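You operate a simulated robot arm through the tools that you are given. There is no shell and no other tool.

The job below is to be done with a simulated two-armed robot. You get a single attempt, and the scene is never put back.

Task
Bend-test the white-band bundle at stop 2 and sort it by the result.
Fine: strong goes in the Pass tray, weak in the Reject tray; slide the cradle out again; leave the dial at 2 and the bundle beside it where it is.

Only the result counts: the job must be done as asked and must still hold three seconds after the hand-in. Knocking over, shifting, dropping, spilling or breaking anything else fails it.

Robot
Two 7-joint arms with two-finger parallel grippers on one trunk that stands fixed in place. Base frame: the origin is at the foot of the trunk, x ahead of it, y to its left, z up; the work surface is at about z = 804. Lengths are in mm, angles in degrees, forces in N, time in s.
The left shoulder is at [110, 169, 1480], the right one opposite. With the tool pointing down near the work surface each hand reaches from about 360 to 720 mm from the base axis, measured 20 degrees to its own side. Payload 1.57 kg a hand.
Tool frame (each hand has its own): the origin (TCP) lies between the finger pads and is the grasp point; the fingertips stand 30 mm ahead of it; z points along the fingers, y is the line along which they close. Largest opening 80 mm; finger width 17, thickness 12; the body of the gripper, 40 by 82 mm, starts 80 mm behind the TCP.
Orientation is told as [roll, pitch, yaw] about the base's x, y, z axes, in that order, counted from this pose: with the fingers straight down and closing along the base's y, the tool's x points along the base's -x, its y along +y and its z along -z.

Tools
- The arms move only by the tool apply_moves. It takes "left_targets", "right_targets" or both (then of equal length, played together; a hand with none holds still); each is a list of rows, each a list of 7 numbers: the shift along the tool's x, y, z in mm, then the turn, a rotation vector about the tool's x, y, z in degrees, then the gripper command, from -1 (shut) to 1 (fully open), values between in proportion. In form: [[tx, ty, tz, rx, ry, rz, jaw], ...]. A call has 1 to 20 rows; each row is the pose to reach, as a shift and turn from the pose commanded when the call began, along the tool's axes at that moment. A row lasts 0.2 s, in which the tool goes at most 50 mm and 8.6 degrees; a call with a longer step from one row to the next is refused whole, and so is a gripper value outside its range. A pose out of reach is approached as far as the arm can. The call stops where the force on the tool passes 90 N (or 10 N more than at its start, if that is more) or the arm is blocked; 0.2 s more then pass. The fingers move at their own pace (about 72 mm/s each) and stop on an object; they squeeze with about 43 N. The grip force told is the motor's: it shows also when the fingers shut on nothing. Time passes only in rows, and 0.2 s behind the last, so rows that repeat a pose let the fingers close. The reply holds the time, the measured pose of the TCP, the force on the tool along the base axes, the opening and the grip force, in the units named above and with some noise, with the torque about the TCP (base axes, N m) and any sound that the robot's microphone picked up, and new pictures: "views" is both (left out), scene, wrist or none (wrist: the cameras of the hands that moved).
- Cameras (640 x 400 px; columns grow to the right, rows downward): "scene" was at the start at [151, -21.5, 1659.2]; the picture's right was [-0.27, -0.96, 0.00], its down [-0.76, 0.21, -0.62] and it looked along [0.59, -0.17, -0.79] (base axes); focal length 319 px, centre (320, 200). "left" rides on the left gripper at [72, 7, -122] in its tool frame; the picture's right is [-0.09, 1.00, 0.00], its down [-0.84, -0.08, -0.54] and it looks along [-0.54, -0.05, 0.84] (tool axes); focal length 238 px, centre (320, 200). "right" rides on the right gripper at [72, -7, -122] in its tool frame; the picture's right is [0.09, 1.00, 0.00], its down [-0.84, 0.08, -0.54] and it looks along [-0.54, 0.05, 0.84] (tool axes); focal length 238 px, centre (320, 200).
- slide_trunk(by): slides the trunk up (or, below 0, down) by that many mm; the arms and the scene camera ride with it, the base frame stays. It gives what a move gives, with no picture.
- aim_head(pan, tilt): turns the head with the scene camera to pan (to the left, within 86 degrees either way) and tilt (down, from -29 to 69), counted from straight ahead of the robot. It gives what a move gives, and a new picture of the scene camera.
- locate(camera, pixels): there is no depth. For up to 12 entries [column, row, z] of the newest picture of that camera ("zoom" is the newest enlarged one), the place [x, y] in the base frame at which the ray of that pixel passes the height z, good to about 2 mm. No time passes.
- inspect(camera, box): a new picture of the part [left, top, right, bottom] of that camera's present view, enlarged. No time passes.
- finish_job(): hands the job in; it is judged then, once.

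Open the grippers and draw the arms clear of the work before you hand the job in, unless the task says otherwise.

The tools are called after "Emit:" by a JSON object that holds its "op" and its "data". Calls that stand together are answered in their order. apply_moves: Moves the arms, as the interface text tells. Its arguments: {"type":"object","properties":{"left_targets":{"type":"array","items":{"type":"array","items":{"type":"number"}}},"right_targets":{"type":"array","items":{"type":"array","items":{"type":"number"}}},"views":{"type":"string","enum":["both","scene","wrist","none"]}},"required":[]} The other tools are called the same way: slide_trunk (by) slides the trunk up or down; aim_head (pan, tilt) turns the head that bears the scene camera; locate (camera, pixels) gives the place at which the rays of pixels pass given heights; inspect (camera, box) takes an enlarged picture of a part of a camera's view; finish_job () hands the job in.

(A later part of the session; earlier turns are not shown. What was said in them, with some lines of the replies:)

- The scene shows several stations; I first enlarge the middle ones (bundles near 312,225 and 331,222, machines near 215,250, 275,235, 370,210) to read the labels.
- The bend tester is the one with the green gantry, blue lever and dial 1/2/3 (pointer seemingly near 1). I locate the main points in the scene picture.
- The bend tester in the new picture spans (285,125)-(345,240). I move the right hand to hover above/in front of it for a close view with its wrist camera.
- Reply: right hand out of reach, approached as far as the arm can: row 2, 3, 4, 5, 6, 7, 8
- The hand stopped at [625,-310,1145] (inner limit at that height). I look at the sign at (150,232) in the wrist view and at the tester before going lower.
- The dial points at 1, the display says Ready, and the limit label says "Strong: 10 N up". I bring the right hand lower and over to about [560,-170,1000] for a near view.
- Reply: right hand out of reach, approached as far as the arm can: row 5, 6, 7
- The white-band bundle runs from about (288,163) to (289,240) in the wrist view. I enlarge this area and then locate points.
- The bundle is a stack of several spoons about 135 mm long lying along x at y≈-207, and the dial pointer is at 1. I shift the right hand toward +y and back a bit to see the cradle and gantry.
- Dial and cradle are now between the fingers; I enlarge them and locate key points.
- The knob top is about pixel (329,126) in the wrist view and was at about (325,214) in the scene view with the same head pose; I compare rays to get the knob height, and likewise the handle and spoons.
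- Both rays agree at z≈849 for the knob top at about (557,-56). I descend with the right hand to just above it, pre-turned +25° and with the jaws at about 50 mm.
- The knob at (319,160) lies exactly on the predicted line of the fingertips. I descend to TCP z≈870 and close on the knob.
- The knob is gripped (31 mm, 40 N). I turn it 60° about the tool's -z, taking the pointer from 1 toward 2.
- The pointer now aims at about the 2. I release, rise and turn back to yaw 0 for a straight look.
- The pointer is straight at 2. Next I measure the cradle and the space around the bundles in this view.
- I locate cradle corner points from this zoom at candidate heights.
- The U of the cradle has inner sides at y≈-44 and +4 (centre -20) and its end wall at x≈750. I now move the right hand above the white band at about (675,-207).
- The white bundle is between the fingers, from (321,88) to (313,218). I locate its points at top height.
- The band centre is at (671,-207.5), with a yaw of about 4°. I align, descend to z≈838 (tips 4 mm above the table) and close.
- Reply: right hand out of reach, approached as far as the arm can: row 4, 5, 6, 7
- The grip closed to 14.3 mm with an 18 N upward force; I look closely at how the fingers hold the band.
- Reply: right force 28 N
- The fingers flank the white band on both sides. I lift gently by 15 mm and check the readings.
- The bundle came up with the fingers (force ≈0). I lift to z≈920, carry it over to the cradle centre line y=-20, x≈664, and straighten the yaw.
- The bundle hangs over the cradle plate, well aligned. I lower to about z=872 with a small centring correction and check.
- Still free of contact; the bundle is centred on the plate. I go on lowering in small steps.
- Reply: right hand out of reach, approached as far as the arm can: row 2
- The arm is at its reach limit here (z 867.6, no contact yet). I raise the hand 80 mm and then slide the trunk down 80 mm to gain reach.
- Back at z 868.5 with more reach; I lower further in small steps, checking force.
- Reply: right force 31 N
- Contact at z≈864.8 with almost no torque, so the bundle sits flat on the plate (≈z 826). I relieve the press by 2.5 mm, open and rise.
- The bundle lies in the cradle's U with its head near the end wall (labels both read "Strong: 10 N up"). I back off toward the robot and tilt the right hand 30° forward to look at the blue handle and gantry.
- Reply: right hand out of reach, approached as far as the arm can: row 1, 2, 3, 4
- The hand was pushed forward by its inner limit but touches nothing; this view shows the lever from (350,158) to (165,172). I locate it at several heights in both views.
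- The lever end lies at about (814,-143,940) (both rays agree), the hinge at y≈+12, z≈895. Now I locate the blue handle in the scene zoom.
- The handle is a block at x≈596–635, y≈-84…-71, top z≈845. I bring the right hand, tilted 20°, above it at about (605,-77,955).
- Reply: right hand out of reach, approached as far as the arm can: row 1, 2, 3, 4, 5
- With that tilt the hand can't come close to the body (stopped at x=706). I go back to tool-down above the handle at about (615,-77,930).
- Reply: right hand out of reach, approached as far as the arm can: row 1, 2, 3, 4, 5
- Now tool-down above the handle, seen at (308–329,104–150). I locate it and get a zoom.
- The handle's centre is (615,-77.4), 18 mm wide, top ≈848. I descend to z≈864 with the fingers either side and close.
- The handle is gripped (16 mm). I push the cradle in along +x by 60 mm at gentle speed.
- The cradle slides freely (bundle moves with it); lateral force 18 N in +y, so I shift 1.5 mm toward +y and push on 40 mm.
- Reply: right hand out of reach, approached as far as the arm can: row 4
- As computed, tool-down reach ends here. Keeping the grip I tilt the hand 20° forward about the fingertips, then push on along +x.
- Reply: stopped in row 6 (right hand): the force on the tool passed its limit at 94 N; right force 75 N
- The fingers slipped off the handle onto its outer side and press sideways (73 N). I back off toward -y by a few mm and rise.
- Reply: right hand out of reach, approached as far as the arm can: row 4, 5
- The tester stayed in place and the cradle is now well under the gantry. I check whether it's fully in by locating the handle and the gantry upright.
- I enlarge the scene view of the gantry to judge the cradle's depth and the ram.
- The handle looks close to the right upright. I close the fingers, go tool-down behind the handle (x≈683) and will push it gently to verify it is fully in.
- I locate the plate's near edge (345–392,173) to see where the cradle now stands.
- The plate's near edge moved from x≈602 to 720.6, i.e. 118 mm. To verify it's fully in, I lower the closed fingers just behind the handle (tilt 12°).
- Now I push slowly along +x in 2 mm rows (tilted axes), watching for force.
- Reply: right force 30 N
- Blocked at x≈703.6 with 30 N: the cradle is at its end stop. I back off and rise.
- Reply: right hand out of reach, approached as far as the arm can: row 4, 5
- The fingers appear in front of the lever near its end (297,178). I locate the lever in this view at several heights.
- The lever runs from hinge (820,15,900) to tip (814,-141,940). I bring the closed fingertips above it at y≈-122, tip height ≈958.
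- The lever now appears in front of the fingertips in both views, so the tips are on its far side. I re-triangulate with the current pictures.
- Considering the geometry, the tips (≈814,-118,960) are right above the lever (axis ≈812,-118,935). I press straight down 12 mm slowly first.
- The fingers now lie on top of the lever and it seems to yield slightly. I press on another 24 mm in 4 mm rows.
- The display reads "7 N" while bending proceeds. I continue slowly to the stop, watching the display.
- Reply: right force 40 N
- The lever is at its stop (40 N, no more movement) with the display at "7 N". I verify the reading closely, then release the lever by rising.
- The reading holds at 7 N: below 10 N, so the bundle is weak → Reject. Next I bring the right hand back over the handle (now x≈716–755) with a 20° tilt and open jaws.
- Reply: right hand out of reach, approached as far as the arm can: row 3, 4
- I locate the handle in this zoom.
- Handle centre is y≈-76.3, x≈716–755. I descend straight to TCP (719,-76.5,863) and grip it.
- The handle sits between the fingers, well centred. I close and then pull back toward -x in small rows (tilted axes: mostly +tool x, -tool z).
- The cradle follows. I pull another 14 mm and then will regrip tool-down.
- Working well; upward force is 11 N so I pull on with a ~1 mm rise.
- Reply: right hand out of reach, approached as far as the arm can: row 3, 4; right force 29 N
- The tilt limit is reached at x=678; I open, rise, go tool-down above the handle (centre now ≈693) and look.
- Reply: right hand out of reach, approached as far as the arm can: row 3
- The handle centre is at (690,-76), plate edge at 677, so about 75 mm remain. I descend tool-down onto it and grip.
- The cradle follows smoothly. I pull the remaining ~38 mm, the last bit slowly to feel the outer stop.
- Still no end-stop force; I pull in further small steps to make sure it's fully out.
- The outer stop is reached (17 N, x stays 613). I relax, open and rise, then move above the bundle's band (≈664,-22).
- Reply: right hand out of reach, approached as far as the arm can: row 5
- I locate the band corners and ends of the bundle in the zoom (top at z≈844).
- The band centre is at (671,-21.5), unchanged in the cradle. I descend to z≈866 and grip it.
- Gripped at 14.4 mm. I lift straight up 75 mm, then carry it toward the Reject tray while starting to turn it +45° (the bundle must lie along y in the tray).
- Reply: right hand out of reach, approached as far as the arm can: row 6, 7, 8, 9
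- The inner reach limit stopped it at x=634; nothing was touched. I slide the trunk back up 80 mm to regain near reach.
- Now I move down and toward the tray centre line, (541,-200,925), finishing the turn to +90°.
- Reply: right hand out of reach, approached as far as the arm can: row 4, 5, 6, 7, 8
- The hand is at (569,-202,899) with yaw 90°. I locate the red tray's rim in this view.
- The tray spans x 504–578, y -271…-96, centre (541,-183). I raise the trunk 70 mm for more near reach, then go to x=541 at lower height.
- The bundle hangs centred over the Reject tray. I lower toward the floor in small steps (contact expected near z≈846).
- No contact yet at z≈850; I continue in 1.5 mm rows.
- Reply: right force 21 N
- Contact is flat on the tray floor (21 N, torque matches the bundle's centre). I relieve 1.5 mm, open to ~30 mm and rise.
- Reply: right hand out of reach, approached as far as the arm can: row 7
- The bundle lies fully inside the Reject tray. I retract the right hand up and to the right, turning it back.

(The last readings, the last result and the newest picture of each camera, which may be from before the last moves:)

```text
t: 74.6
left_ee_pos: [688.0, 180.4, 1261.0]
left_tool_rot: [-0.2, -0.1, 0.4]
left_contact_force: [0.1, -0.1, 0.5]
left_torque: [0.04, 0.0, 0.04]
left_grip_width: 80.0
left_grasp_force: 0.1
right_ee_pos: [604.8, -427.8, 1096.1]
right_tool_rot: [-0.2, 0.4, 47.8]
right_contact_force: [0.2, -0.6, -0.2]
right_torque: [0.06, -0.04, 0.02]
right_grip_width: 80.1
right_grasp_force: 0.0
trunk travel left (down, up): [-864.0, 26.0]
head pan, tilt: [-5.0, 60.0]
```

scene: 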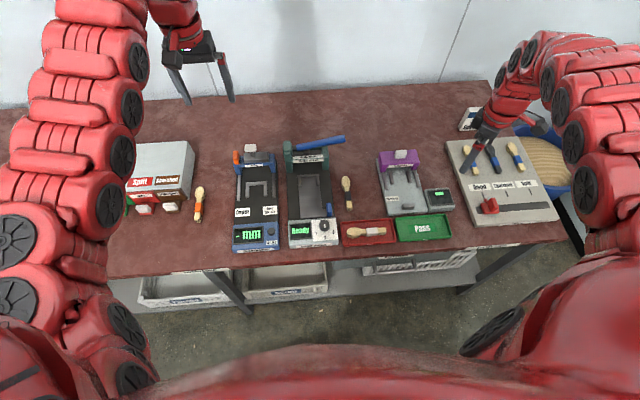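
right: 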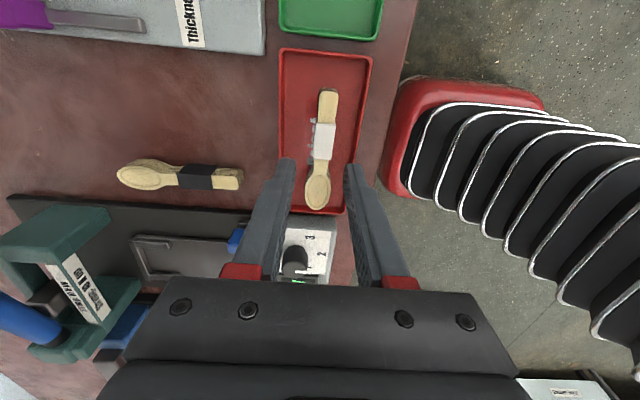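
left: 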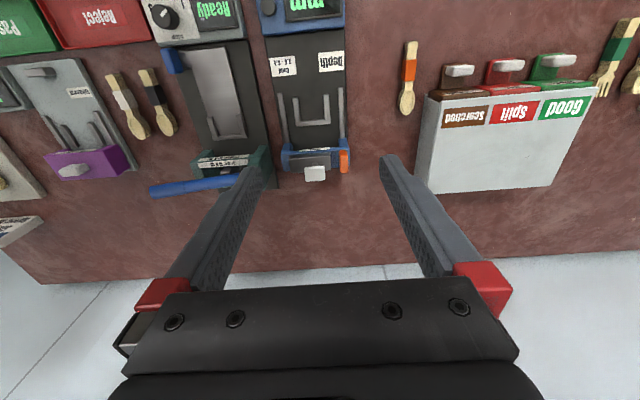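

The table is clear now. I inspect the tester, dial and tray closely before handing in.

Emit:
{"op": "inspect", "data": {"camera": "scene", "box": [270, 130, 400, 255]}}

Emit:
{"op": "inspect", "data": {"camera": "scene", "box": [280, 205, 345, 250]}}

```text
3.20 times, centred on (335, 192) of scene
```

zoom: 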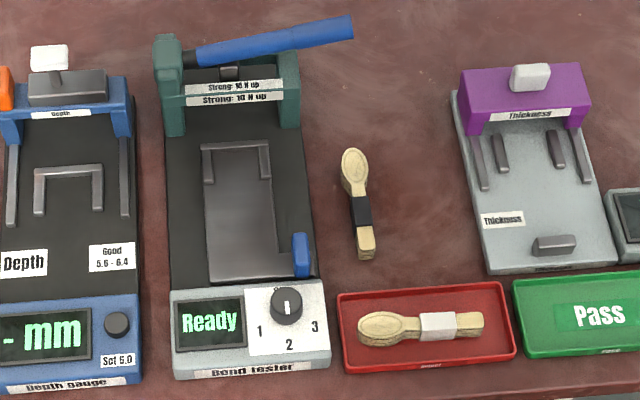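

```text
8.89 times, centred on (312, 228) of scene
```

zoom: 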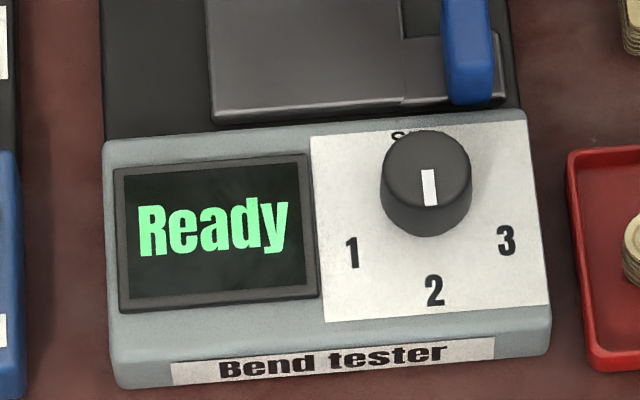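

Everything matches: 7 N (weak) with the white-band bundle in the Reject tray, cradle out, dial at 2, the black-band bundle untouched, and both hands open and clear. I hand the job in.

Emit:
{"op": "finish_job", "data": {}}

```text
The job is handed in.
```

The white-band bundle tested weak at stop 2, so I put it in the Reject tray and handed the job in. The display read 7 N, and the label on the tester calls 10 N and up strong.

- **Cradle:** it is slid out again to its outer stop.
- **Dial:** it points at 2.
- **Black-band bundle:** I did not touch it; it is still in its place beside the tester.
- **Hands:** both grippers are open and clear of the work.

While I was pushing the cradle in, the fingers slipped off its handle and pressed sideways on it at about 94 N before the move stopped. The pictures afterwards showed the tester essentially where it was, within about 1–2 mm. The rest of the test ran normally.
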